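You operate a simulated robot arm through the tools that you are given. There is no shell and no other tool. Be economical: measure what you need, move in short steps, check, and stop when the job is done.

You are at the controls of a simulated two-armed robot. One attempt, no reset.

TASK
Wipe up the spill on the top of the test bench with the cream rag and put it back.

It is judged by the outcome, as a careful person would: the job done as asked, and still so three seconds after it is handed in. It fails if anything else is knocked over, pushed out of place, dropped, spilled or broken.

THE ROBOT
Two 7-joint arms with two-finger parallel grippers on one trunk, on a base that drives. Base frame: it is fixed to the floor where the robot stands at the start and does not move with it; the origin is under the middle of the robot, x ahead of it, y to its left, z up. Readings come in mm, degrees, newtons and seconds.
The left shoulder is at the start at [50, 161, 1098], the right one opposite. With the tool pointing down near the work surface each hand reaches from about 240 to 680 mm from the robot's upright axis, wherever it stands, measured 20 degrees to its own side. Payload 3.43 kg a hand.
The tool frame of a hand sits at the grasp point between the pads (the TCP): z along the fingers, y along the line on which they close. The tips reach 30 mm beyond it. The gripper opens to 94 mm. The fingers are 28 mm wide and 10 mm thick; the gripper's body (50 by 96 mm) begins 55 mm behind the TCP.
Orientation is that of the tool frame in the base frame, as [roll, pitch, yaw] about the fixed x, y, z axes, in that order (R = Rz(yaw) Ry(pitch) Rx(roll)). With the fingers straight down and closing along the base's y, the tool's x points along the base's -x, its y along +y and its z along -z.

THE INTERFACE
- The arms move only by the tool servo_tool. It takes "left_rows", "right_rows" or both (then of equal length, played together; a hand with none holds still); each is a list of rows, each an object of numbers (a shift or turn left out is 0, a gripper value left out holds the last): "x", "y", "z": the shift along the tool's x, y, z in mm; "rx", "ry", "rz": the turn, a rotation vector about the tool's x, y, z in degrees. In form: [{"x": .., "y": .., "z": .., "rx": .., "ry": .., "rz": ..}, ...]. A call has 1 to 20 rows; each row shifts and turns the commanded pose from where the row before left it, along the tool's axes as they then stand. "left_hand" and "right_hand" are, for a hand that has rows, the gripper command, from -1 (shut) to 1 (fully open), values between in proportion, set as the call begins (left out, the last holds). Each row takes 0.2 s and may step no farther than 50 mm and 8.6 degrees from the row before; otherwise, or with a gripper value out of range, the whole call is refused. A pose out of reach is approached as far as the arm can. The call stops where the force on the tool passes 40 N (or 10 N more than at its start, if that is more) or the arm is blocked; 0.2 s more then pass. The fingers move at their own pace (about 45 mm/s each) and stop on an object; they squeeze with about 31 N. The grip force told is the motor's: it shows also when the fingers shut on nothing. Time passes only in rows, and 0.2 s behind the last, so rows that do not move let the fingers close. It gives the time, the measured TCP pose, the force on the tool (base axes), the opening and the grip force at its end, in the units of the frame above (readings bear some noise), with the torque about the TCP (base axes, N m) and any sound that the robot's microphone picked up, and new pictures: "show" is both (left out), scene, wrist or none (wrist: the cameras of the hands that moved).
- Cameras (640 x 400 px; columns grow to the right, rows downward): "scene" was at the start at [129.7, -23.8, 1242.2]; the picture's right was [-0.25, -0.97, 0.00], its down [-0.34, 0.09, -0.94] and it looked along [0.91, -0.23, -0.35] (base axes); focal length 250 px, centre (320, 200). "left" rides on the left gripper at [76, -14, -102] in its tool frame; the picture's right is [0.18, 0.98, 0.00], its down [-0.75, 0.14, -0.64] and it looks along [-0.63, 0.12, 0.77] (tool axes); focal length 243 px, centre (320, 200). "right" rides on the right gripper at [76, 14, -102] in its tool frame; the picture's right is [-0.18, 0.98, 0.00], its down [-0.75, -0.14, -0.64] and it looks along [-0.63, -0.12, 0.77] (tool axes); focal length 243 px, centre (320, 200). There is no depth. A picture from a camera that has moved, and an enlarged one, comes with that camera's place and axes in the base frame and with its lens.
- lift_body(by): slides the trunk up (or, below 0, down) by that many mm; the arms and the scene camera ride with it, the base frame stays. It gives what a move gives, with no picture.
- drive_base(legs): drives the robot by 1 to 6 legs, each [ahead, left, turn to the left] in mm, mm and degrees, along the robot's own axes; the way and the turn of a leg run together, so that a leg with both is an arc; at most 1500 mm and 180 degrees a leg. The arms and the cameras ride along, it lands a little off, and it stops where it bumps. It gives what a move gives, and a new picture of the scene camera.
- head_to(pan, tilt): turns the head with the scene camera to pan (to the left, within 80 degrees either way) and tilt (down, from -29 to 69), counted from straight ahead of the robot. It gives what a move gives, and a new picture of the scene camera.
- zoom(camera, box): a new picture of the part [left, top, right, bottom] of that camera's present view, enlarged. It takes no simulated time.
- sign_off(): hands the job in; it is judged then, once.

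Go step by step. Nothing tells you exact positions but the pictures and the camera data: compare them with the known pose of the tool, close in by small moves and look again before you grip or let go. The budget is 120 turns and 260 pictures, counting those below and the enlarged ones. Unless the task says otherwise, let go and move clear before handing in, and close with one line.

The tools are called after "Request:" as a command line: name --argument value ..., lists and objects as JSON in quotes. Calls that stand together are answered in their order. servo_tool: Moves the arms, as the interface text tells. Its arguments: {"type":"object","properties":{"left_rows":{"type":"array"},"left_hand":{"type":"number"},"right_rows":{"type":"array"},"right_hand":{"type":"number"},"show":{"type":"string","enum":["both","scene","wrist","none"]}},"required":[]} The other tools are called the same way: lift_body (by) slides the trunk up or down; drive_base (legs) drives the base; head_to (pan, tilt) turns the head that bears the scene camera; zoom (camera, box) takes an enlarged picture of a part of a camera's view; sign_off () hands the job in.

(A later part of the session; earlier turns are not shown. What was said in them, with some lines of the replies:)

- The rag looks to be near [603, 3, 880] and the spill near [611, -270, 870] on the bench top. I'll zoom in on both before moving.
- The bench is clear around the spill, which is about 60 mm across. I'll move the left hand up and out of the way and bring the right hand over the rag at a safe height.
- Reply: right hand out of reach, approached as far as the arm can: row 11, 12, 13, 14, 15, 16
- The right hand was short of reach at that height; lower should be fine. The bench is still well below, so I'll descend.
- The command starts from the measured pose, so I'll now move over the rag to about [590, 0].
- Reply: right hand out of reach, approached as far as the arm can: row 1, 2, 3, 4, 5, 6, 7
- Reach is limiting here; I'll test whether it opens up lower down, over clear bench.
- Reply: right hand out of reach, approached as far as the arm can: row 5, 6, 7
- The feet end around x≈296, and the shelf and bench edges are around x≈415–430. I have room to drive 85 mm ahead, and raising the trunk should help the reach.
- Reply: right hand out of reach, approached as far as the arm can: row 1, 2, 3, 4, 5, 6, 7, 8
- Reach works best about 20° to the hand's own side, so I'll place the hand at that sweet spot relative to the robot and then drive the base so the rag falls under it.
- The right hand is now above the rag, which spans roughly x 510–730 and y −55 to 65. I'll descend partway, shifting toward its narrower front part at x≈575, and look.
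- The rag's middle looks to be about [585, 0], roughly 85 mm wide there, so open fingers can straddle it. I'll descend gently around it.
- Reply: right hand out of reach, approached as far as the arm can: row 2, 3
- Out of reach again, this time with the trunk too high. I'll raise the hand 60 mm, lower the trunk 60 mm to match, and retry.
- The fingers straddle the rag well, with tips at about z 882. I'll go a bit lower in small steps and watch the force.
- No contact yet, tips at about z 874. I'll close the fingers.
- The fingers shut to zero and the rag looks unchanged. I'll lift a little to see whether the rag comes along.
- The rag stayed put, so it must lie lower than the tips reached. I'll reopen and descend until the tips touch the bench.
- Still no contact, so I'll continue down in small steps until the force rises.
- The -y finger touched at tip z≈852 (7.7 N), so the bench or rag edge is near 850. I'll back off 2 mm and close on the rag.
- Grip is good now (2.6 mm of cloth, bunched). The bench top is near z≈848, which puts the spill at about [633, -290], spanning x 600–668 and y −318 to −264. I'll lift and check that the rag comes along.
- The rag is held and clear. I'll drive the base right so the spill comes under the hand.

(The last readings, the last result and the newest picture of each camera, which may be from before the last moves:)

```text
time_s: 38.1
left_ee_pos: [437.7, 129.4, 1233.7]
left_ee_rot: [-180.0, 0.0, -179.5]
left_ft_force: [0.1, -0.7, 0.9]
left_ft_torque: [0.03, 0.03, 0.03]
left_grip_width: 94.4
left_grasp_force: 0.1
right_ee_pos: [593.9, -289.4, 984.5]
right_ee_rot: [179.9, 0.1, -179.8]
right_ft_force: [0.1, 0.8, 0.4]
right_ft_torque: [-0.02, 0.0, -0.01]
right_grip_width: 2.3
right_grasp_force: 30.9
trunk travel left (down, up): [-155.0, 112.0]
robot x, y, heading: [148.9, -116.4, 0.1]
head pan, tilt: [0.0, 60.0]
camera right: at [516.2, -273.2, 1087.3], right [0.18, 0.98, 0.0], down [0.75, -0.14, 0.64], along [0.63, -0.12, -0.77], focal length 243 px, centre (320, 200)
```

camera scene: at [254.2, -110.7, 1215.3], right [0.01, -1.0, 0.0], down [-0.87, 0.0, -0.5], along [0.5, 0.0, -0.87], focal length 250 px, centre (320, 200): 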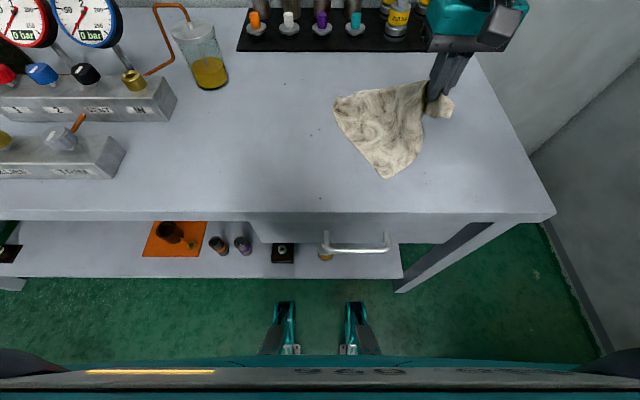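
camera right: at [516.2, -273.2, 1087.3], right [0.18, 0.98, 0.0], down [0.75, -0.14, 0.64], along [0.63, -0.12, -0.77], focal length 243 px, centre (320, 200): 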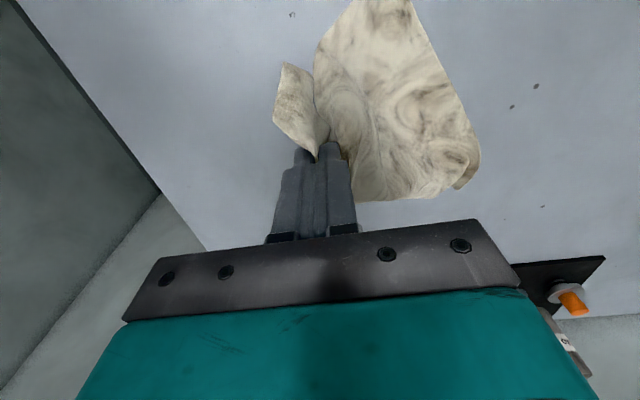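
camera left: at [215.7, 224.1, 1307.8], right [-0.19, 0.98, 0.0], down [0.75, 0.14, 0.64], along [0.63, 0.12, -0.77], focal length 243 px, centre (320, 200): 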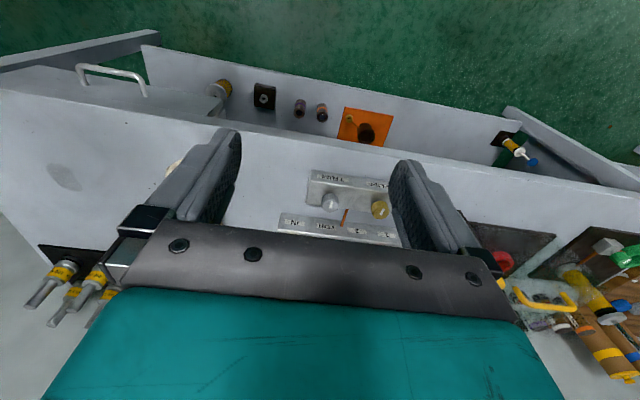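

The rag trails to the left of the fingers. I'll lower it left of the spill centre, near [635, -265], and then stroke across.

Request:
servo_tool --right_rows '[{"x": -14, "y": 9, "z": 20}, {"x": -14, "y": 9, "z": 20}, {"x": -14, "y": 7, "z": 20}, {"z": 20}, {"z": 15}, {"z": 5}, {}]' --show "both"

```text
time_s: 39.7
left_ee_pos: [438.2, 130.6, 1235.1]
left_ee_rot: [180.0, -0.1, -179.6]
left_ft_force: [-0.5, -0.8, -0.3]
left_ft_torque: [-0.01, 0.01, -0.01]
left_grip_width: 94.0
left_grasp_force: 0.0
right_ee_pos: [614.5, -286.8, 897.4]
right_ee_rot: [179.9, 0.2, -179.8]
right_ft_force: [-0.1, 1.0, 0.0]
right_ft_torque: [-0.01, 0.02, 0.01]
right_grip_width: 2.5
right_grasp_force: 31.1
right hand out of reach, approached as far as the arm can: row 3, 4, 5
trunk travel left (down, up): [-155.0, 112.0]
robot x, y, heading: [151.0, -110.7, 0.1]
head pan, tilt: [0.0, 60.0]
camera scene: at [254.2, -110.5, 1215.3], right [0.01, -1.0, 0.0], down [-0.87, 0.0, -0.5], along [0.5, 0.0, -0.87], focal length 250 px, centre (320, 200)
camera right: at [537.3, -271.6, 999.9], right [0.18, 0.98, 0.0], down [0.75, -0.14, 0.64], along [0.63, -0.11, -0.77], focal length 243 px, centre (320, 200)
```

scene: 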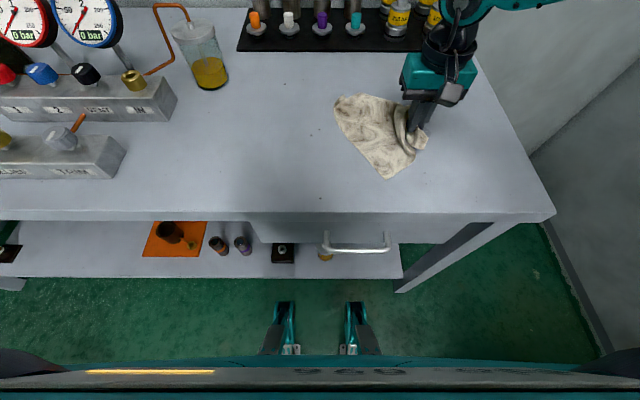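
right: 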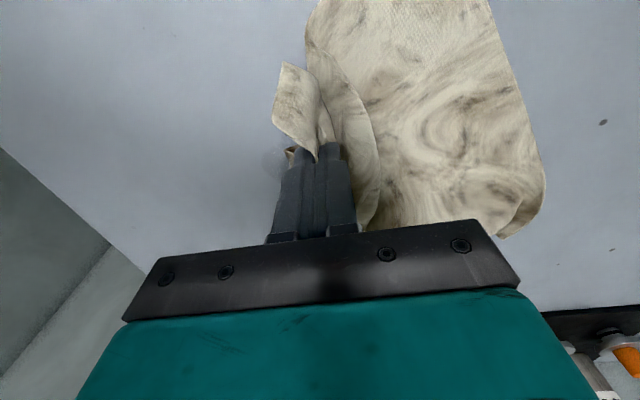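

The arm's reach ends at x≈614 here. I'll raise the hand slightly, drive forward 45 mm (there is room), and then lower onto the bench.

Request:
servo_tool --right_rows '[{"z": -15}, {}]' --show "none"

Request:
drive_base --legs '[[45, 0, 0]]'

Request:
servo_tool --right_rows '[{"x": 25, "y": 5}, {"z": 10}, {"z": 10}, {"z": 4}, {}]' --show "both"

```text
time_s: 40.3
left_ee_pos: [437.9, 130.3, 1233.6]
left_ee_rot: [-180.0, 0.0, -179.6]
left_ft_force: [-0.7, 0.1, -0.2]
left_ft_torque: [0.03, 0.05, 0.0]
left_grip_width: 94.2
left_grasp_force: 0.0
right_ee_pos: [616.5, -285.2, 912.0]
right_ee_rot: [179.9, 0.1, -179.8]
right_ft_force: [-0.5, -0.4, -0.6]
right_ft_torque: [0.02, 0.0, -0.01]
right_grip_width: 2.4
right_grasp_force: 30.4
trunk travel left (down, up): [-155.0, 112.0]
robot x, y, heading: [146.5, -107.9, 0.1]
head pan, tilt: [0.0, 60.0]
```

```text
time_s: 41.2
left_ee_pos: [461.0, 130.2, 1233.7]
left_ee_rot: [-180.0, 0.0, -179.7]
left_ft_force: [-0.9, 0.2, 0.5]
left_ft_torque: [0.0, 0.0, 0.01]
left_grip_width: 93.8
left_grasp_force: 0.1
right_ee_pos: [638.5, -284.3, 911.0]
right_ee_rot: [179.9, 0.1, -179.8]
right_ft_force: [0.5, -1.1, 0.7]
right_ft_torque: [0.01, 0.0, -0.02]
right_grip_width: 2.6
right_grasp_force: 31.1
trunk travel left (down, up): [-155.0, 112.0]
robot x, y, heading: [171.7, -107.9, 0.0]
head pan, tilt: [0.0, 60.0]
stopped in leg 1: the robot was blocked; the commanded pose is now the measured one
camera scene: at [276.8, -110.4, 1215.4], right [0.0, -1.0, 0.0], down [-0.87, 0.0, -0.5], along [0.5, 0.0, -0.87], focal length 250 px, centre (320, 200)
```

scene: 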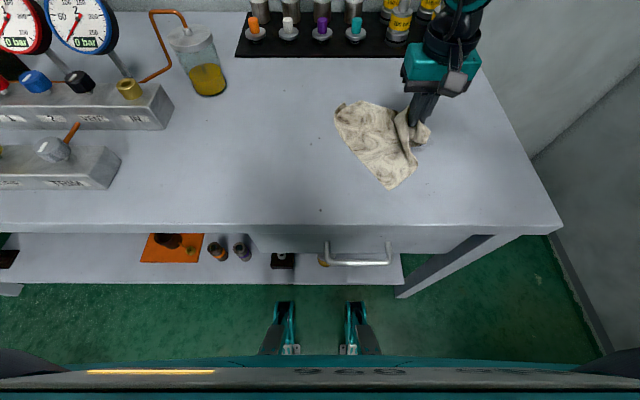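

```text
time_s: 42.5
left_ee_pos: [461.4, 129.9, 1232.4]
left_ee_rot: [179.8, 0.0, -179.6]
left_ft_force: [-0.5, 1.0, 0.7]
left_ft_torque: [0.02, 0.0, 0.0]
left_grip_width: 93.8
left_grasp_force: 0.1
right_ee_pos: [614.0, -279.9, 888.3]
right_ee_rot: [180.0, 0.2, -179.8]
right_ft_force: [-0.7, 0.5, 7.1]
right_ft_torque: [-0.05, -0.05, -0.05]
right_grip_width: 2.3
right_grasp_force: 31.4
trunk travel left (down, up): [-155.0, 112.0]
robot x, y, heading: [172.2, -110.2, 0.4]
head pan, tilt: [0.0, 60.0]
camera scene: at [277.2, -110.2, 1215.4], right [0.0, -1.0, 0.0], down [-0.87, 0.0, -0.5], along [0.5, 0.0, -0.87], focal length 250 px, centre (320, 200)
camera right: at [537.0, -264.1, 991.3], right [0.18, 0.98, 0.0], down [0.75, -0.14, 0.64], along [0.63, -0.12, -0.77], focal length 243 px, centre (320, 200)
```

scene: 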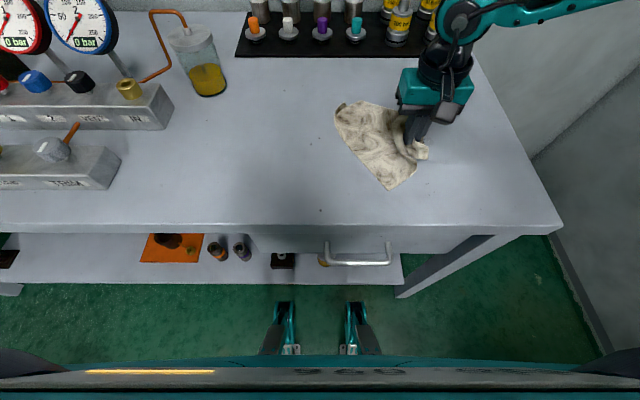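
right: 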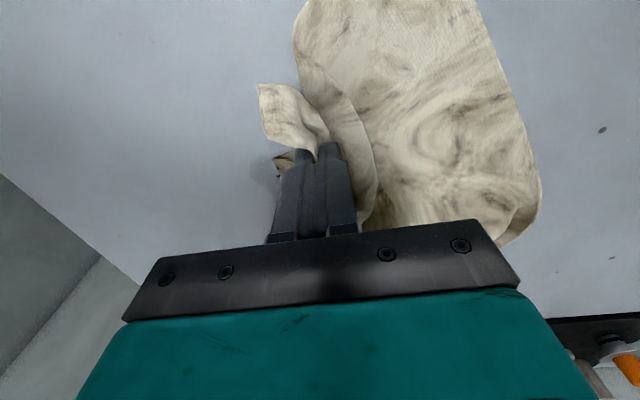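

The base bumped lightly at x=172, and nothing on the bench appears to have shifted. The rag is pressing on the bench at 7 N, so I'll begin wiping with y strokes, stepping through x.

Request:
servo_tool --right_rows '[{"y": -15}, {"y": -15}, {"y": -15}, {"y": -15}, {"y": -15}, {"x": -15}, {"y": 15}, {"y": 15}, {"y": 15}, {"y": 15}, {"y": 15}, {"y": 15}, {"x": -15}, {"y": -15}, {"y": -15}, {"y": -15}, {"y": -15}, {"y": -15}, {"y": -15}]' --show "both"

```text
time_s: 46.5
left_ee_pos: [461.7, 129.8, 1233.2]
left_ee_rot: [180.0, -0.1, -179.6]
left_ft_force: [0.0, 0.1, 0.4]
left_ft_torque: [0.01, 0.0, 0.0]
left_grip_width: 94.3
left_grasp_force: 0.0
right_ee_pos: [631.1, -372.6, 897.8]
right_ee_rot: [180.0, 0.1, -179.8]
right_ft_force: [-0.7, 0.0, -0.2]
right_ft_torque: [0.01, 0.02, -0.01]
right_grip_width: 2.4
right_grasp_force: 31.1
right hand out of reach, approached as far as the arm can: row 11, 12, 13
trunk travel left (down, up): [-155.0, 112.0]
robot x, y, heading: [173.0, -108.6, 0.3]
head pan, tilt: [0.0, 60.0]
camera scene: at [277.6, -110.5, 1215.3], right [0.0, -1.0, 0.0], down [-0.87, 0.0, -0.5], along [0.5, 0.0, -0.87], focal length 250 px, centre (320, 200)
camera right: at [554.5, -356.9, 1000.4], right [0.18, 0.98, 0.0], down [0.75, -0.14, 0.64], along [0.63, -0.12, -0.77], focal length 243 px, centre (320, 200)
```

scene: 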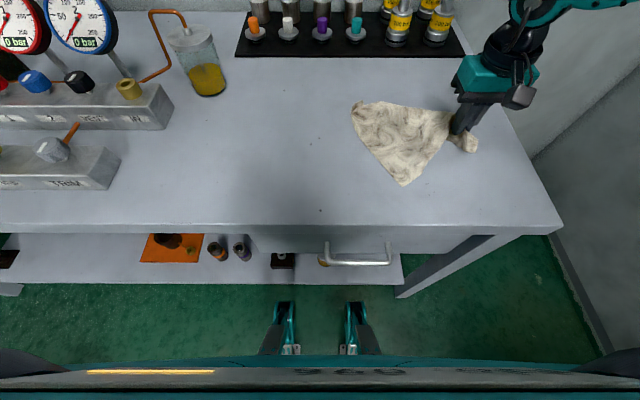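
right: 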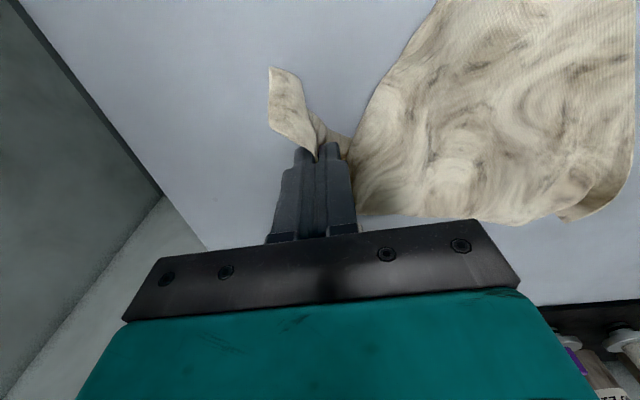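

The rag's body swept the spill area, but the reach limit lifted the hand a little on the last stroke. I'll raise it to see what's left, and lower the trunk to improve reach.

Request:
servo_tool --right_rows '[{"z": -30}, {"z": -30}, {"z": -30}, {"z": -20}, {"z": -20, "x": 20}, {"z": -20, "x": 20}, {"x": 20}, {}]' --show "scene"

```text
time_s: 48.2
left_ee_pos: [463.0, 131.0, 1232.2]
left_ee_rot: [-180.0, -0.1, -179.6]
left_ft_force: [0.4, -0.4, 0.4]
left_ft_torque: [0.03, -0.02, -0.02]
left_grip_width: 93.9
left_grasp_force: 0.0
right_ee_pos: [570.4, -370.2, 1047.1]
right_ee_rot: [-180.0, 0.1, -179.9]
right_ft_force: [-0.8, -1.1, 0.7]
right_ft_torque: [0.02, 0.01, 0.03]
right_grip_width: 2.3
right_grasp_force: 31.2
trunk travel left (down, up): [-155.0, 112.0]
robot x, y, heading: [170.7, -108.0, 0.2]
head pan, tilt: [0.0, 60.0]
camera scene: at [277.7, -110.3, 1215.3], right [0.01, -1.0, 0.0], down [-0.87, 0.0, -0.5], along [0.5, 0.0, -0.87], focal length 250 px, centre (320, 200)
```

scene: 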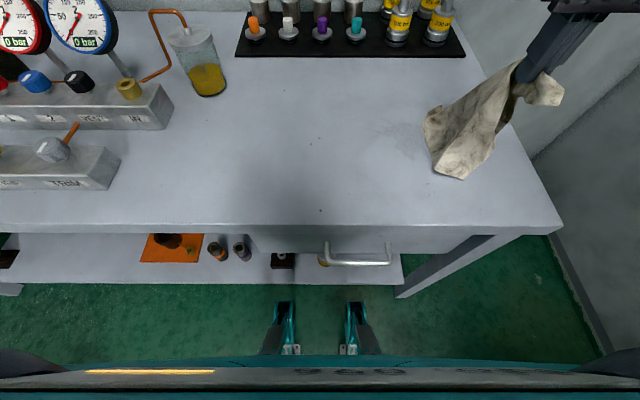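

Request:
zoom --camera "scene" --box '[340, 70, 560, 208]'

```text
2.90 times, centred on (450, 139) of scene
camera zoom: at [277.7, -110.3, 1215.3], right [0.01, -1.0, 0.0], down [-0.87, 0.0, -0.5], along [0.5, 0.0, -0.87], focal length 725 px, centre (-57, 377)
```

zoom: 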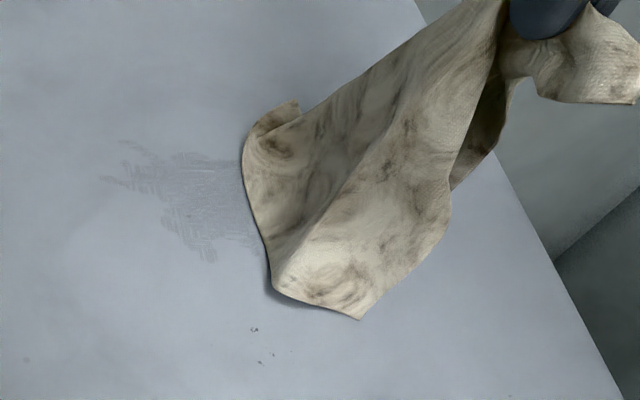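

The spill is smeared thinner but residue remains around x 580–685, y −330 to −220. I'll lower the trunk 50 mm, move the base slightly left and back for better reach, and wipe again.

Request:
lift_body --by -50

Request:
drive_base --legs '[[-10, 80, 0]]'

Request:
servo_tool --right_rows '[{"x": -20, "z": 20}, {"x": -20, "z": 20}, {"x": -20, "z": 10}, {"x": -20, "z": 20}, {"z": 20}, {"z": 10}, {}]' --show "scene"

```text
time_s: 49.2
left_ee_pos: [460.8, 128.5, 1181.9]
left_ee_rot: [180.0, -0.1, -179.6]
left_ft_force: [-0.2, 0.8, -0.1]
left_ft_torque: [-0.01, 0.0, 0.0]
left_grip_width: 94.1
left_grasp_force: 0.0
right_ee_pos: [571.1, -370.7, 997.3]
right_ee_rot: [-179.9, 0.1, -179.8]
right_ft_force: [0.1, -0.4, -0.2]
right_ft_torque: [0.02, -0.02, 0.0]
right_grip_width: 2.3
right_grasp_force: 31.1
trunk travel left (down, up): [-105.0, 162.0]
robot x, y, heading: [166.5, -109.9, -0.0]
head pan, tilt: [0.0, 60.0]
```

```text
time_s: 50.5
left_ee_pos: [451.8, 210.7, 1183.9]
left_ee_rot: [-180.0, -0.1, -179.5]
left_ft_force: [0.5, -0.6, -0.4]
left_ft_torque: [0.0, 0.02, -0.04]
left_grip_width: 94.1
left_grasp_force: 0.1
right_ee_pos: [561.2, -290.3, 998.4]
right_ee_rot: [180.0, 0.1, -179.8]
right_ft_force: [1.0, -0.1, 0.1]
right_ft_torque: [0.0, 0.01, 0.01]
right_grip_width: 2.5
right_grasp_force: 31.3
trunk travel left (down, up): [-105.0, 162.0]
robot x, y, heading: [163.0, -30.3, 0.1]
head pan, tilt: [0.0, 60.0]
camera scene: at [267.3, -30.7, 1165.3], right [0.01, -1.0, 0.0], down [-0.87, -0.01, -0.5], along [0.5, 0.0, -0.87], focal length 250 px, centre (320, 200)
```

scene: 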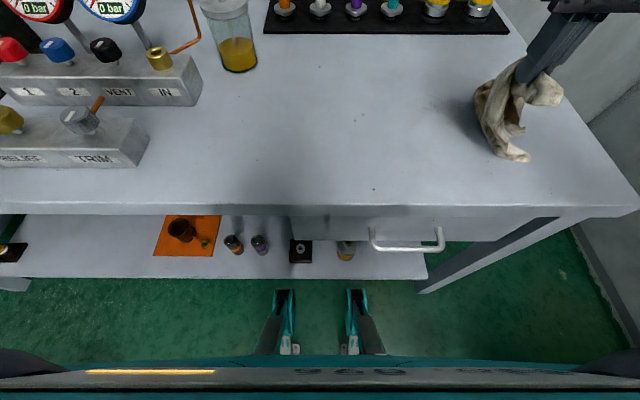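

```text
time_s: 52.1
left_ee_pos: [452.1, 210.4, 1182.8]
left_ee_rot: [180.0, -0.2, -179.5]
left_ft_force: [0.7, -0.6, 0.0]
left_ft_torque: [0.02, -0.03, 0.01]
left_grip_width: 93.8
left_grasp_force: 0.1
right_ee_pos: [641.6, -291.0, 896.4]
right_ee_rot: [179.9, 0.1, -179.8]
right_ft_force: [0.4, 0.4, 0.8]
right_ft_torque: [0.02, 0.0, -0.03]
right_grip_width: 2.4
right_grasp_force: 30.8
trunk travel left (down, up): [-105.0, 162.0]
robot x, y, heading: [160.4, -30.2, 0.4]
head pan, tilt: [0.0, 60.0]
camera scene: at [267.3, -31.0, 1165.3], right [0.01, -1.0, 0.0], down [-0.87, -0.01, -0.5], along [0.5, 0.0, -0.87], focal length 250 px, centre (320, 200)
```

scene: 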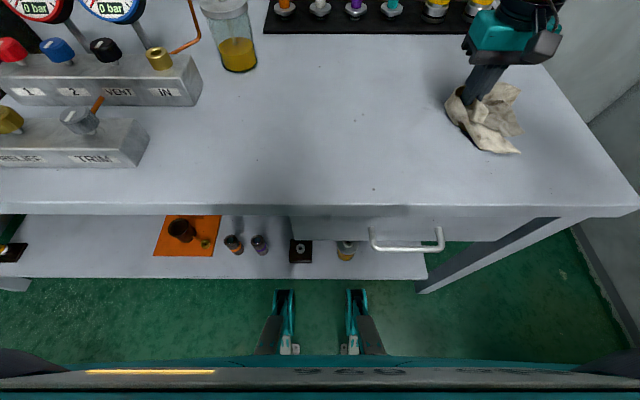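

Reach is fine now with the arm extended. I'll press down lightly and wipe in a raster over the residue.

Request:
servo_tool --right_rows '[{"z": 5}, {"z": 4}, {"y": 15}, {"y": 15}, {"y": 15}, {"y": 15}, {"x": -15}, {"x": -15}, {"y": -18}, {"y": -18}, {"y": -18}, {"y": -18}, {"y": -18}, {"y": -18}, {"x": 18}, {"y": 18}, {"y": 18}, {"y": 18}, {"y": 18}, {"y": 18}]' --show "scene"

```text
time_s: 56.3
left_ee_pos: [451.3, 209.8, 1182.5]
left_ee_rot: [179.9, -0.2, -179.5]
left_ft_force: [0.4, 0.7, 1.0]
left_ft_torque: [0.01, 0.0, 0.0]
left_grip_width: 93.9
left_grasp_force: 0.0
right_ee_pos: [652.7, -246.7, 888.3]
right_ee_rot: [180.0, 0.1, -179.9]
right_ft_force: [-0.3, -0.8, 1.3]
right_ft_torque: [-0.02, -0.01, 0.0]
right_grip_width: 2.3
right_grasp_force: 31.2
trunk travel left (down, up): [-105.0, 162.0]
robot x, y, heading: [160.6, -29.2, 0.4]
head pan, tilt: [0.0, 60.0]
camera scene: at [267.3, -31.0, 1165.3], right [0.01, -1.0, 0.0], down [-0.87, -0.01, -0.5], along [0.5, 0.0, -0.87], focal length 250 px, centre (320, 200)
```

scene: 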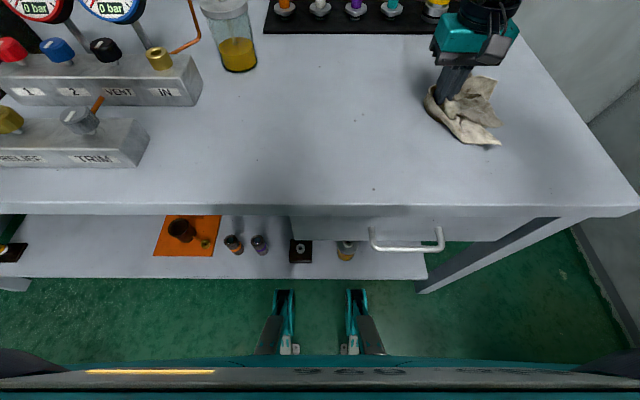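

Contact is light, so I'll press about 3 mm more and continue the raster toward the front.

Request:
servo_tool --right_rows '[{"z": 3}, {"y": -18}, {"y": -18}, {"y": -18}, {"y": -18}, {"y": -18}, {"x": 18}, {"y": 18}, {"y": 18}, {"y": 18}, {"y": 18}, {"y": 18}, {"y": 18}, {"x": 18}, {"y": -18}, {"y": -18}, {"y": -18}, {"y": -18}, {"y": -18}, {"y": -18}]' --show "scene"

Request:
servo_tool --right_rows '[{"x": 18}, {"y": 18}, {"y": 18}, {"y": 18}, {"y": 18}, {"y": 18}, {"y": 18}, {"x": 18}, {"y": -18}, {"y": -18}, {"y": -18}, {"y": -18}, {"y": -18}, {"y": -18}, {}]' --show "scene"

```text
time_s: 60.5
left_ee_pos: [450.1, 211.1, 1183.7]
left_ee_rot: [-179.9, -0.1, -179.6]
left_ft_force: [0.0, 0.0, -0.7]
left_ft_torque: [0.0, 0.0, 0.03]
left_grip_width: 94.0
left_grasp_force: 0.0
right_ee_pos: [618.1, -338.2, 886.5]
right_ee_rot: [-179.9, 0.1, -179.6]
right_ft_force: [1.1, 2.9, 11.8]
right_ft_torque: [0.03, -0.03, -0.04]
right_grip_width: 2.2
right_grasp_force: 30.7
trunk travel left (down, up): [-105.0, 162.0]
robot x, y, heading: [163.1, -31.0, 0.3]
head pan, tilt: [0.0, 60.0]
camera scene: at [266.5, -30.4, 1165.4], right [0.01, -1.0, 0.0], down [-0.87, -0.01, -0.5], along [0.5, 0.0, -0.87], focal length 250 px, centre (320, 200)
```

scene: 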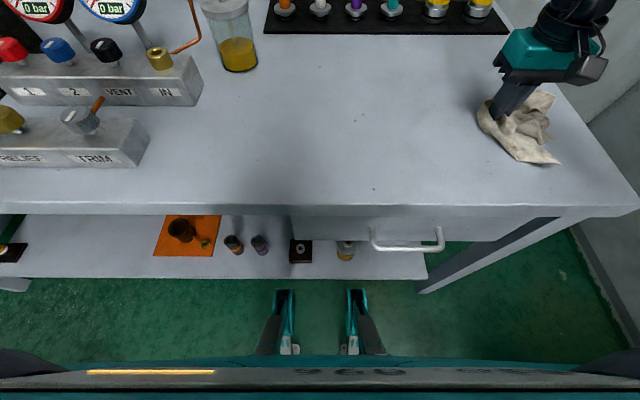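

```text
time_s: 63.7
left_ee_pos: [450.2, 210.7, 1183.8]
left_ee_rot: [-179.8, -0.1, -179.5]
left_ft_force: [0.3, 0.2, -0.5]
left_ft_torque: [0.03, -0.06, 0.01]
left_grip_width: 94.1
left_grasp_force: 0.0
right_ee_pos: [580.1, -338.7, 886.5]
right_ee_rot: [-179.9, 0.1, -179.7]
right_ft_force: [-0.6, 3.9, 12.8]
right_ft_torque: [0.02, 0.0, -0.01]
right_grip_width: 2.4
right_grasp_force: 30.9
trunk travel left (down, up): [-105.0, 162.0]
robot x, y, heading: [161.7, -30.6, 0.1]
head pan, tilt: [0.0, 60.0]
camera scene: at [266.5, -30.2, 1165.4], right [0.01, -1.0, 0.0], down [-0.87, -0.01, -0.5], along [0.5, 0.0, -0.87], focal length 250 px, centre (320, 200)
```

scene: 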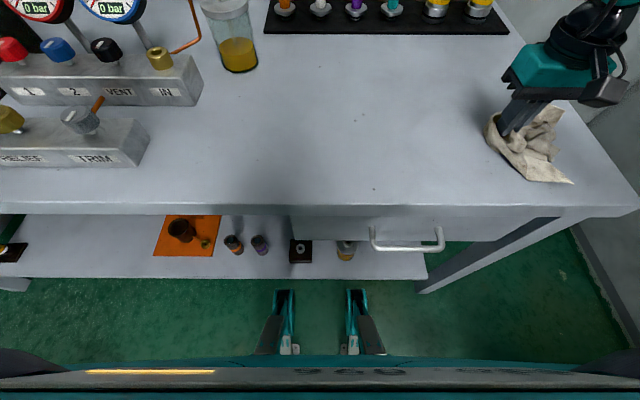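

I'll zoom in on the wiped patch to look for any residue.

Request:
zoom --camera "scene" --box '[390, 60, 590, 185]'

Request:
zoom --camera "right" --box '[200, 0, 640, 275]'

```text
3.20 times, centred on (490, 122) of scene
camera zoom: at [266.5, -30.2, 1165.4], right [0.01, -1.0, 0.0], down [-0.87, -0.01, -0.5], along [0.5, 0.0, -0.87], focal length 801 px, centre (-224, 448)
```

zoom: 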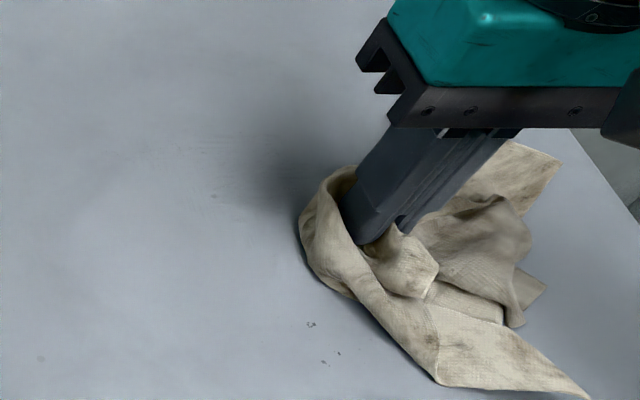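

```text
1.45 times, centred on (420, 138) of right
camera zoom: at [503.5, -322.4, 988.5], right [0.18, 0.98, 0.0], down [0.75, -0.14, 0.64], along [0.63, -0.12, -0.77], focal length 353 px, centre (174, 291)
```

zoom: 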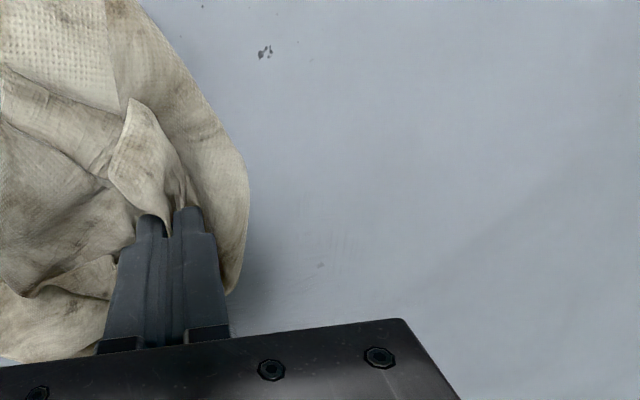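

Only faint traces remain near [640, -270], and the back part is hidden in shadow. I'll make one more firm pass over x 615–680.

Request:
servo_tool --right_rows '[{"x": -18}, {"x": -18}, {"y": 20}, {"y": 20}, {"y": 20}, {"y": 20}, {"y": 20}, {"y": 20}, {"x": -14}, {"y": -20}, {"y": -20}, {"y": -20}, {"y": -20}, {"y": -20}, {"y": -20}, {"x": -14}, {"y": 20}, {"y": 20}, {"y": 20}, {"y": 20}]' --show "none"

Request:
servo_tool --right_rows '[{"y": 20}, {"y": 20}, {"x": -14}, {"y": -20}, {"y": -20}, {"y": -20}, {"y": -20}, {"y": -20}, {"y": -20}, {"x": -14}, {"y": 20}, {"y": 20}, {"y": 20}, {"y": 20}, {"y": 20}, {"y": 20}, {}]' --show "scene"

```text
time_s: 67.9
left_ee_pos: [451.0, 210.7, 1182.9]
left_ee_rot: [-179.9, -0.1, -179.6]
left_ft_force: [0.3, 0.4, 0.5]
left_ft_torque: [0.01, -0.01, 0.0]
left_grip_width: 93.8
left_grasp_force: 0.0
right_ee_pos: [644.7, -260.2, 885.2]
right_ee_rot: [179.9, 0.2, -179.8]
right_ft_force: [0.7, -3.1, 16.1]
right_ft_torque: [-0.17, -0.06, -0.01]
right_grip_width: 2.4
right_grasp_force: 31.2
trunk travel left (down, up): [-105.0, 162.0]
robot x, y, heading: [158.4, -34.1, 0.4]
head pan, tilt: [0.0, 60.0]
```

```text
time_s: 71.5
left_ee_pos: [450.9, 209.8, 1183.4]
left_ee_rot: [-180.0, -0.2, -179.5]
left_ft_force: [-0.3, -0.9, 0.0]
left_ft_torque: [0.02, 0.0, 0.0]
left_grip_width: 94.0
left_grasp_force: 0.0
right_ee_pos: [668.0, -223.5, 886.3]
right_ee_rot: [180.0, 0.1, -179.8]
right_ft_force: [0.8, -2.2, 7.6]
right_ft_torque: [-0.1, -0.05, -0.03]
right_grip_width: 2.5
right_grasp_force: 31.0
right hand out of reach, approached as far as the arm can: row 16
trunk travel left (down, up): [-105.0, 162.0]
robot x, y, heading: [161.0, -27.7, 0.3]
head pan, tilt: [0.0, 60.0]
camera scene: at [266.9, -30.9, 1165.2], right [0.01, -1.0, 0.0], down [-0.87, -0.01, -0.5], along [0.5, 0.0, -0.87], focal length 250 px, centre (320, 200)
```

scene: 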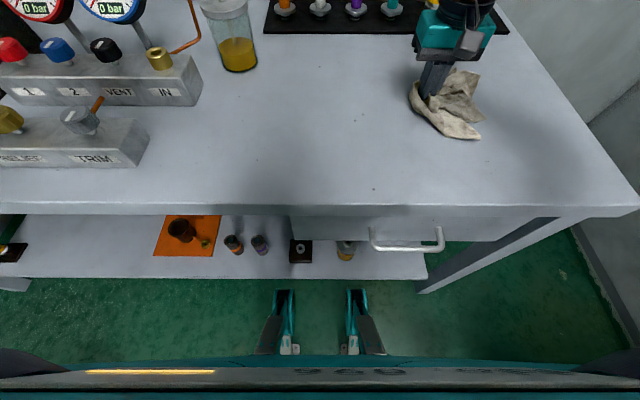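

I'll lift the rag, drive the base back left toward the rag's original place, and inspect the bench.

Request:
servo_tool --right_rows '[{"z": -25}, {"z": -25}, {"z": -25, "x": 15}, {"z": -25, "x": 15}, {"x": 20}, {}]' --show "none"

Request:
drive_base --legs '[[-15, 222, 0]]'

Request:
zoom --camera "scene" --box '[440, 40, 640, 165]'

```text
time_s: 72.9
left_ee_pos: [451.5, 209.9, 1182.6]
left_ee_rot: [-180.0, -0.1, -179.6]
left_ft_force: [-1.2, 0.2, 0.3]
left_ft_torque: [-0.04, -0.01, -0.01]
left_grip_width: 94.1
left_grasp_force: 0.0
right_ee_pos: [619.4, -222.2, 987.1]
right_ee_rot: [-180.0, 0.1, -179.8]
right_ft_force: [0.6, -0.1, -0.8]
right_ft_torque: [-0.02, 0.01, 0.0]
right_grip_width: 2.3
right_grasp_force: 31.1
trunk travel left (down, up): [-105.0, 162.0]
robot x, y, heading: [165.0, -29.4, 0.7]
head pan, tilt: [0.0, 60.0]
```

```text
time_s: 75.5
left_ee_pos: [436.8, 431.4, 1183.0]
left_ee_rot: [-180.0, 0.0, -179.7]
left_ft_force: [0.4, 0.7, 0.3]
left_ft_torque: [-0.01, -0.01, 0.01]
left_grip_width: 94.0
left_grasp_force: 0.0
right_ee_pos: [601.4, -1.1, 986.5]
right_ee_rot: [-180.0, 0.0, -180.0]
right_ft_force: [0.3, -0.5, -0.2]
right_ft_torque: [0.0, 0.01, -0.03]
right_grip_width: 2.6
right_grasp_force: 31.2
trunk travel left (down, up): [-105.0, 162.0]
robot x, y, heading: [143.7, 192.8, 0.2]
head pan, tilt: [0.0, 60.0]
camera scene: at [251.2, 191.1, 1165.3], right [0.0, -1.0, 0.0], down [-0.87, 0.0, -0.5], along [0.5, 0.0, -0.87], focal length 250 px, centre (320, 200)
```

scene: 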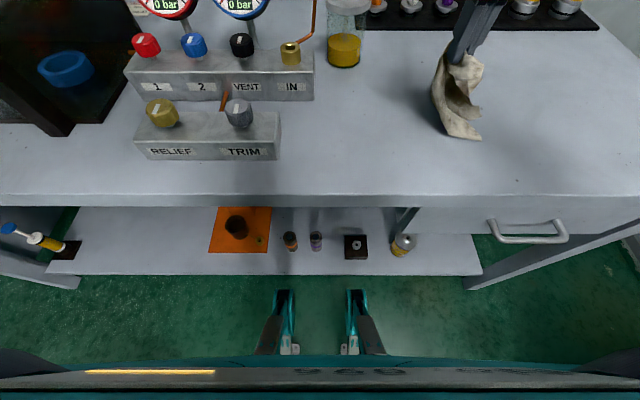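

```text
3.20 times, centred on (540, 102) of scene
camera zoom: at [251.2, 191.1, 1165.3], right [0.0, -1.0, 0.0], down [-0.87, 0.0, -0.5], along [0.5, 0.0, -0.87], focal length 801 px, centre (-384, 512)
```

zoom: 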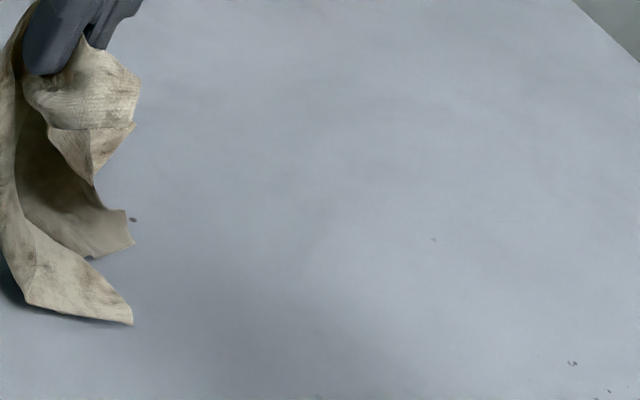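

The spill area at about (577, 107) in this view looks clean. I'll turn the head to it for a squarer, closer check before putting the rag down.

Request:
head_to --pan -45 --tilt 35

Request:
zoom --camera "scene" --box '[220, 130, 420, 255]'

```text
time_s: 76.6
left_ee_pos: [435.4, 430.7, 1184.1]
left_ee_rot: [-180.0, -0.1, -179.7]
left_ft_force: [0.1, -0.5, 0.5]
left_ft_torque: [-0.02, -0.01, -0.05]
left_grip_width: 93.8
left_grasp_force: 0.0
right_ee_pos: [601.7, -0.9, 986.1]
right_ee_rot: [-179.9, 0.2, -180.0]
right_ft_force: [-0.3, 0.4, 0.6]
right_ft_torque: [0.0, 0.01, 0.02]
right_grip_width: 2.3
right_grasp_force: 31.1
trunk travel left (down, up): [-105.0, 162.0]
robot x, y, heading: [145.1, 191.7, 0.6]
head pan, tilt: [-45.0, 35.0]
camera scene: at [247.0, 128.7, 1199.5], right [-0.7, -0.71, 0.0], down [-0.41, 0.4, -0.82], along [0.58, -0.58, -0.57], focal length 250 px, centre (320, 200)
```

scene: 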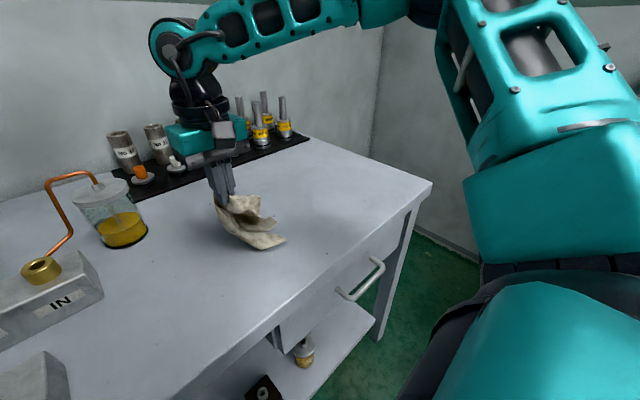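

```text
3.20 times, centred on (320, 192) of scene
camera zoom: at [247.0, 128.7, 1199.5], right [-0.7, -0.71, 0.0], down [-0.41, 0.4, -0.82], along [0.58, -0.58, -0.57], focal length 801 px, centre (320, 224)
```

zoom: 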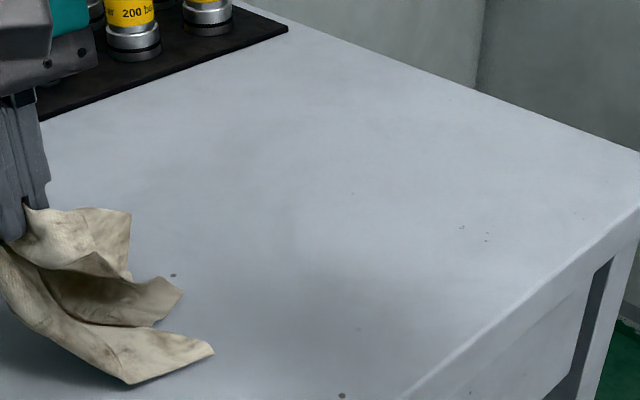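

The bench is clean where the spill was. Now I'll lower the rag at its original place (centre about [615, 5]); the cloth hangs toward −x, so the fingers should be at about x 630.

Request:
servo_tool --right_rows '[{"x": -14, "y": 4, "z": 20}, {"x": -14, "y": 4, "z": 25}, {"z": 25}, {"z": 20}, {"z": 6}, {}]' --show "wrist"

Request:
head_to --pan -14 --tilt 45

```text
time_s: 78.0
left_ee_pos: [435.5, 431.1, 1182.7]
left_ee_rot: [-180.0, -0.1, -179.8]
left_ft_force: [-1.1, -0.2, -0.4]
left_ft_torque: [-0.04, 0.0, -0.04]
left_grip_width: 94.1
left_grasp_force: 0.1
right_ee_pos: [629.2, 6.4, 889.5]
right_ee_rot: [-180.0, 0.1, -180.0]
right_ft_force: [-0.6, 0.4, 0.6]
right_ft_torque: [-0.03, 0.03, -0.03]
right_grip_width: 2.4
right_grasp_force: 31.3
trunk travel left (down, up): [-105.0, 162.0]
robot x, y, heading: [145.0, 191.9, -0.0]
head pan, tilt: [-45.0, 35.0]
camera right: at [552.7, 21.8, 993.9], right [0.18, 0.98, 0.0], down [0.75, -0.14, 0.64], along [0.63, -0.12, -0.77], focal length 243 px, centre (320, 200)
```

right: 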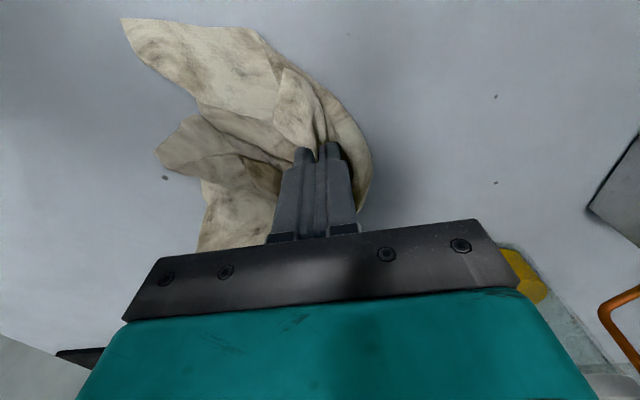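

```text
time_s: 79.0
left_ee_pos: [437.4, 430.8, 1184.7]
left_ee_rot: [-180.0, -0.1, -179.6]
left_ft_force: [-0.5, -0.6, 1.1]
left_ft_torque: [0.01, 0.01, 0.01]
left_grip_width: 93.7
left_grasp_force: 0.1
right_ee_pos: [629.2, 6.8, 890.6]
right_ee_rot: [-180.0, 0.0, -180.0]
right_ft_force: [-0.1, 0.1, -0.1]
right_ft_torque: [0.0, 0.02, 0.01]
right_grip_width: 2.3
right_grasp_force: 31.0
trunk travel left (down, up): [-105.0, 162.0]
robot x, y, heading: [145.0, 188.4, 0.4]
head pan, tilt: [-14.0, 45.0]
camera scene: at [263.5, 171.2, 1184.8], right [-0.24, -0.97, 0.0], down [-0.69, 0.17, -0.71], along [0.69, -0.17, -0.71], focal length 250 px, centre (320, 200)
```

scene: 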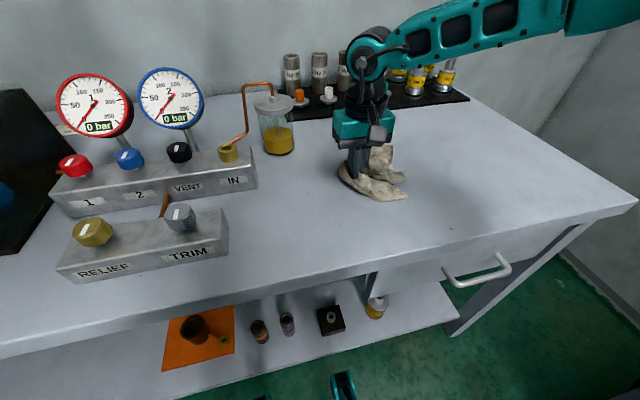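

The rag's centroid is at about y −35, so I'll shift about 40 mm left before releasing by driving the base with the hand lifted slightly.

Request:
servo_tool --right_rows '[{"z": -15}, {"z": -10}]' --show "none"

Request:
drive_base --legs '[[0, 42, 0]]'

Request:
servo_tool --right_rows '[{"z": 12}, {"z": 12}, {"z": 3}, {}]' --show "both"

```text
time_s: 79.6
left_ee_pos: [437.4, 431.2, 1183.2]
left_ee_rot: [-180.0, -0.1, -179.7]
left_ft_force: [-0.5, -0.2, 0.3]
left_ft_torque: [-0.01, -0.03, 0.03]
left_grip_width: 94.1
left_grasp_force: 0.0
right_ee_pos: [630.2, 5.7, 915.5]
right_ee_rot: [-180.0, 0.2, -180.0]
right_ft_force: [0.7, 0.8, 0.1]
right_ft_torque: [-0.02, 0.03, 0.0]
right_grip_width: 2.6
right_grasp_force: 31.0
trunk travel left (down, up): [-105.0, 162.0]
robot x, y, heading: [146.8, 191.7, 0.0]
head pan, tilt: [-14.0, 45.0]
```

```text
time_s: 80.7
left_ee_pos: [435.7, 473.7, 1183.3]
left_ee_rot: [-179.9, -0.1, -179.7]
left_ft_force: [-0.5, 1.0, -0.1]
left_ft_torque: [0.0, -0.02, -0.01]
left_grip_width: 94.1
left_grasp_force: 0.1
right_ee_pos: [630.3, 48.5, 915.6]
right_ee_rot: [180.0, 0.1, -180.0]
right_ft_force: [0.1, -0.3, 0.1]
right_ft_torque: [-0.02, 0.01, 0.02]
right_grip_width: 2.6
right_grasp_force: 30.7
trunk travel left (down, up): [-105.0, 162.0]
robot x, y, heading: [141.2, 233.4, 0.0]
head pan, tilt: [-14.0, 45.0]
camera scene: at [263.4, 214.2, 1184.8], right [-0.24, -0.97, 0.0], down [-0.69, 0.17, -0.71], along [0.69, -0.17, -0.71], focal length 250 px, centre (320, 200)
```

scene: 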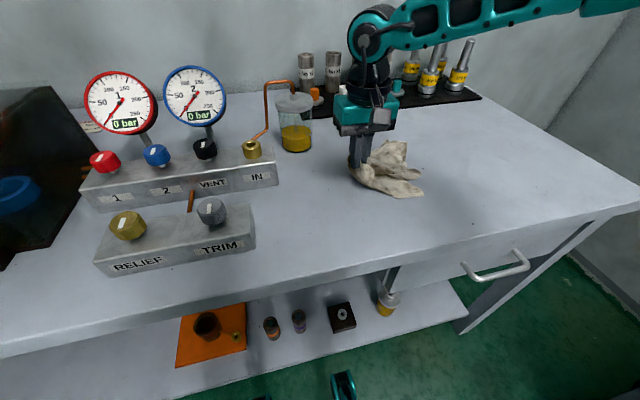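

```text
time_s: 81.7
left_ee_pos: [436.9, 473.5, 1183.3]
left_ee_rot: [180.0, -0.2, -179.7]
left_ft_force: [-0.3, 0.0, -0.6]
left_ft_torque: [-0.01, 0.02, 0.03]
left_grip_width: 93.9
left_grasp_force: 0.1
right_ee_pos: [630.5, 47.6, 888.9]
right_ee_rot: [180.0, 0.1, -180.0]
right_ft_force: [-0.7, -0.6, 1.3]
right_ft_torque: [0.0, 0.01, -0.04]
right_grip_width: 2.4
right_grasp_force: 31.0
trunk travel left (down, up): [-105.0, 162.0]
robot x, y, heading: [145.4, 231.9, 0.1]
head pan, tilt: [-14.0, 45.0]
camera scene: at [263.3, 213.9, 1184.8], right [-0.24, -0.97, 0.0], down [-0.69, 0.17, -0.71], along [0.69, -0.17, -0.71], focal length 250 px, centre (320, 200)
camera right: at [552.5, 63.2, 991.9], right [0.18, 0.98, 0.0], down [0.75, -0.14, 0.64], along [0.63, -0.12, -0.77], focal length 243 px, centre (320, 200)
```

scene: 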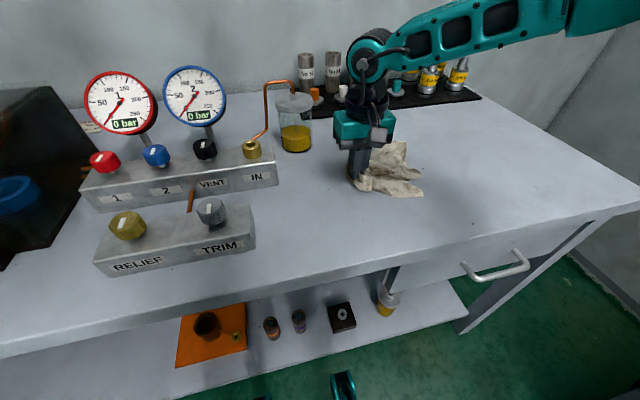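
right: 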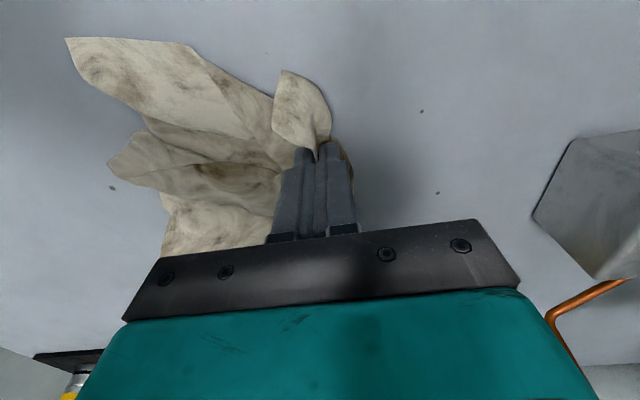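

The rag now lies roughly over x 545–710, y −75 to 55. I'll drag it about 20 mm further left along the bench before releasing.

Request:
drive_base --legs '[[0, 25, 0]]'

Request:
servo_tool --right_rows '[{}, {}, {}, {}, {}, {}]' --right_hand -0.3 --show "both"

```text
time_s: 82.6
left_ee_pos: [435.3, 497.7, 1181.8]
left_ee_rot: [179.9, -0.1, -179.7]
left_ft_force: [-0.6, -0.1, 0.1]
left_ft_torque: [-0.03, 0.01, -0.04]
left_grip_width: 93.9
left_grasp_force: 0.0
right_ee_pos: [629.5, 73.0, 887.5]
right_ee_rot: [-180.0, 0.2, -180.0]
right_ft_force: [-1.8, 0.4, 0.9]
right_ft_torque: [0.02, 0.03, 0.01]
right_grip_width: 2.3
right_grasp_force: 30.6
trunk travel left (down, up): [-105.0, 162.0]
robot x, y, heading: [143.2, 257.5, 0.0]
head pan, tilt: [-14.0, 45.0]
camera scene: at [263.3, 238.7, 1184.8], right [-0.24, -0.97, 0.0], down [-0.69, 0.17, -0.71], along [0.69, -0.17, -0.71], focal length 250 px, centre (320, 200)
```

scene: 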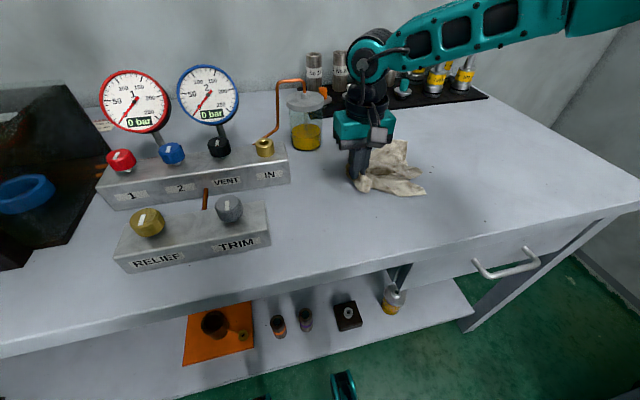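

```text
time_s: 84.0
left_ee_pos: [435.9, 498.9, 1182.8]
left_ee_rot: [-180.0, -0.2, -179.6]
left_ft_force: [-0.3, -0.4, -0.4]
left_ft_torque: [0.0, 0.01, 0.01]
left_grip_width: 94.1
left_grasp_force: 0.1
right_ee_pos: [629.3, 71.8, 889.3]
right_ee_rot: [179.9, 0.1, 180.0]
right_ft_force: [0.9, 0.1, -1.0]
right_ft_torque: [0.02, 0.05, 0.03]
right_grip_width: 33.0
right_grasp_force: 0.1
trunk travel left (down, up): [-105.0, 162.0]
robot x, y, heading: [146.3, 259.5, -0.2]
head pan, tilt: [-14.0, 45.0]
camera scene: at [263.3, 238.4, 1184.8], right [-0.24, -0.97, 0.0], down [-0.69, 0.17, -0.71], along [0.69, -0.17, -0.71], focal length 250 px, centre (320, 200)
camera right: at [552.3, 87.5, 991.7], right [0.18, 0.98, 0.0], down [0.75, -0.14, 0.64], along [0.63, -0.12, -0.77], focal length 243 px, centre (320, 200)
```

scene: 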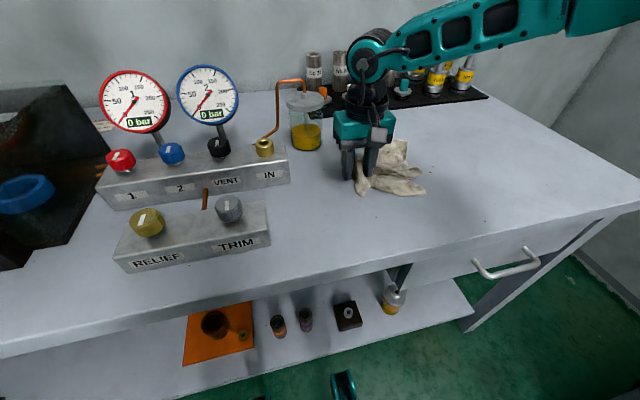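
right: 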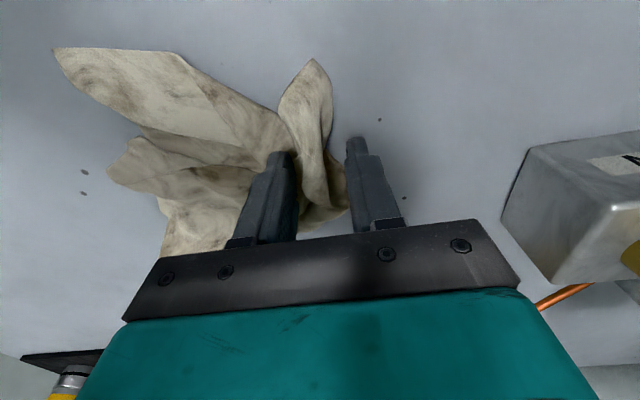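

The fingers are open and free of the rag. I'll rise straight up slowly.

Request:
servo_tool --right_rows '[{"z": -10}, {"z": -15}, {"z": -25}, {"z": -30}, {"z": -30}, {"z": -20, "y": -20, "x": 20}, {"y": -30, "x": 40}, {"y": -30, "x": 40}, {"y": -30, "x": 40}, {}]' --show "both"

```text
time_s: 86.2
left_ee_pos: [435.8, 498.1, 1183.3]
left_ee_rot: [179.9, -0.1, -179.7]
left_ft_force: [-0.4, 0.5, 0.2]
left_ft_torque: [0.0, -0.02, -0.04]
left_grip_width: 94.1
left_grasp_force: 0.0
right_ee_pos: [487.5, -39.7, 1017.4]
right_ee_rot: [-180.0, 0.0, -179.9]
right_ft_force: [0.8, -1.0, 0.2]
right_ft_torque: [0.02, -0.02, -0.01]
right_grip_width: 32.7
right_grasp_force: 0.1
trunk travel left (down, up): [-105.0, 162.0]
robot x, y, heading: [145.2, 259.3, 0.1]
head pan, tilt: [-14.0, 45.0]
camera scene: at [263.4, 238.6, 1184.7], right [-0.24, -0.97, 0.0], down [-0.69, 0.17, -0.71], along [0.69, -0.17, -0.71], focal length 250 px, centre (320, 200)
camera right: at [411.0, -23.8, 1119.9], right [0.18, 0.98, 0.0], down [0.75, -0.14, 0.64], along [0.63, -0.12, -0.77], focal length 243 px, centre (320, 200)
```

scene: 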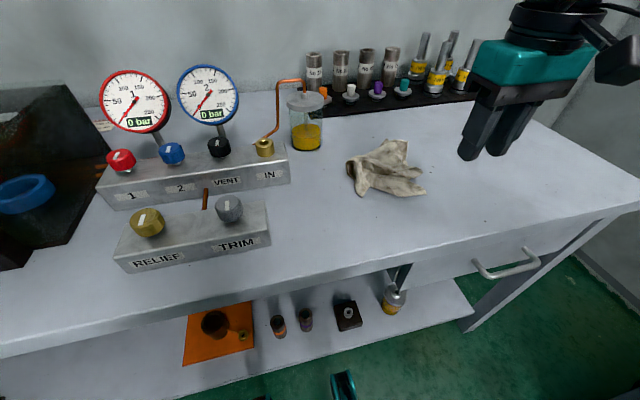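
right: 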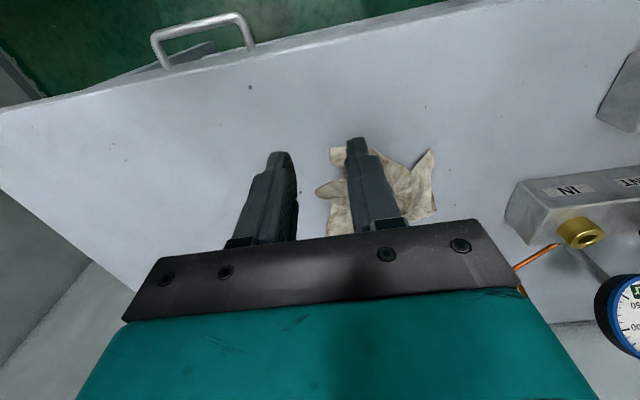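

The rag is back at about [631, 2], within about 15 mm of where it lay. I'll take one last look at the spill spot from the wrist camera.

Request:
zoom --camera "right" --box '[60, 110, 260, 235]'

Request:
zoom --camera "scene" --box '[400, 100, 640, 250]'

```text
3.20 times, centred on (160, 172) of right
camera zoom: at [411.0, -23.8, 1119.9], right [0.18, 0.98, 0.0], down [0.75, -0.14, 0.64], along [0.63, -0.12, -0.77], focal length 776 px, centre (832, 288)
```

zoom: 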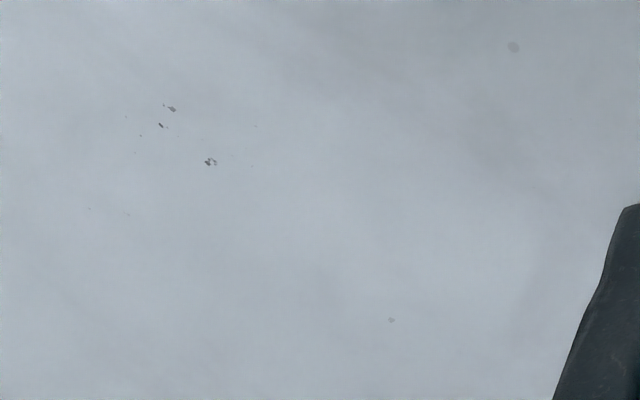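

```text
2.67 times, centred on (520, 175) of scene
camera zoom: at [263.4, 238.6, 1184.7], right [-0.24, -0.97, 0.0], down [-0.69, 0.17, -0.71], along [0.69, -0.17, -0.71], focal length 667 px, centre (-213, 267)
```

zoom: 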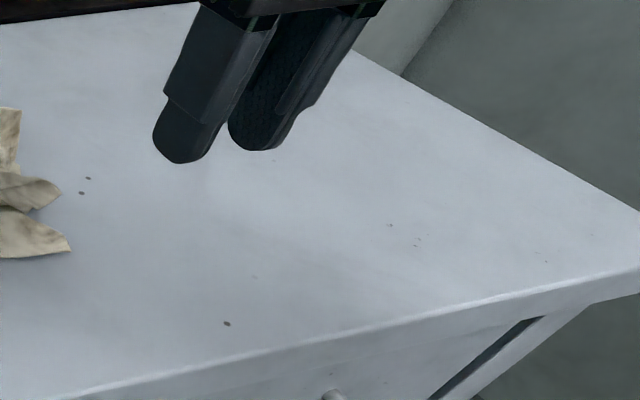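

The spill is gone, and only the bench's permanent specks remain. The rag lies back in its place, nothing else has moved, and the hands are clear, so I'm handing in.

Request:
sign_off

```text
The job is handed in.
```

I wiped up the spill with the cream rag, and the last pictures show no trace of it. The rag is back within about 15 mm of where it lay, draped a bit differently; the base lightly bumped something at the bench front once, but nothing visibly moved.
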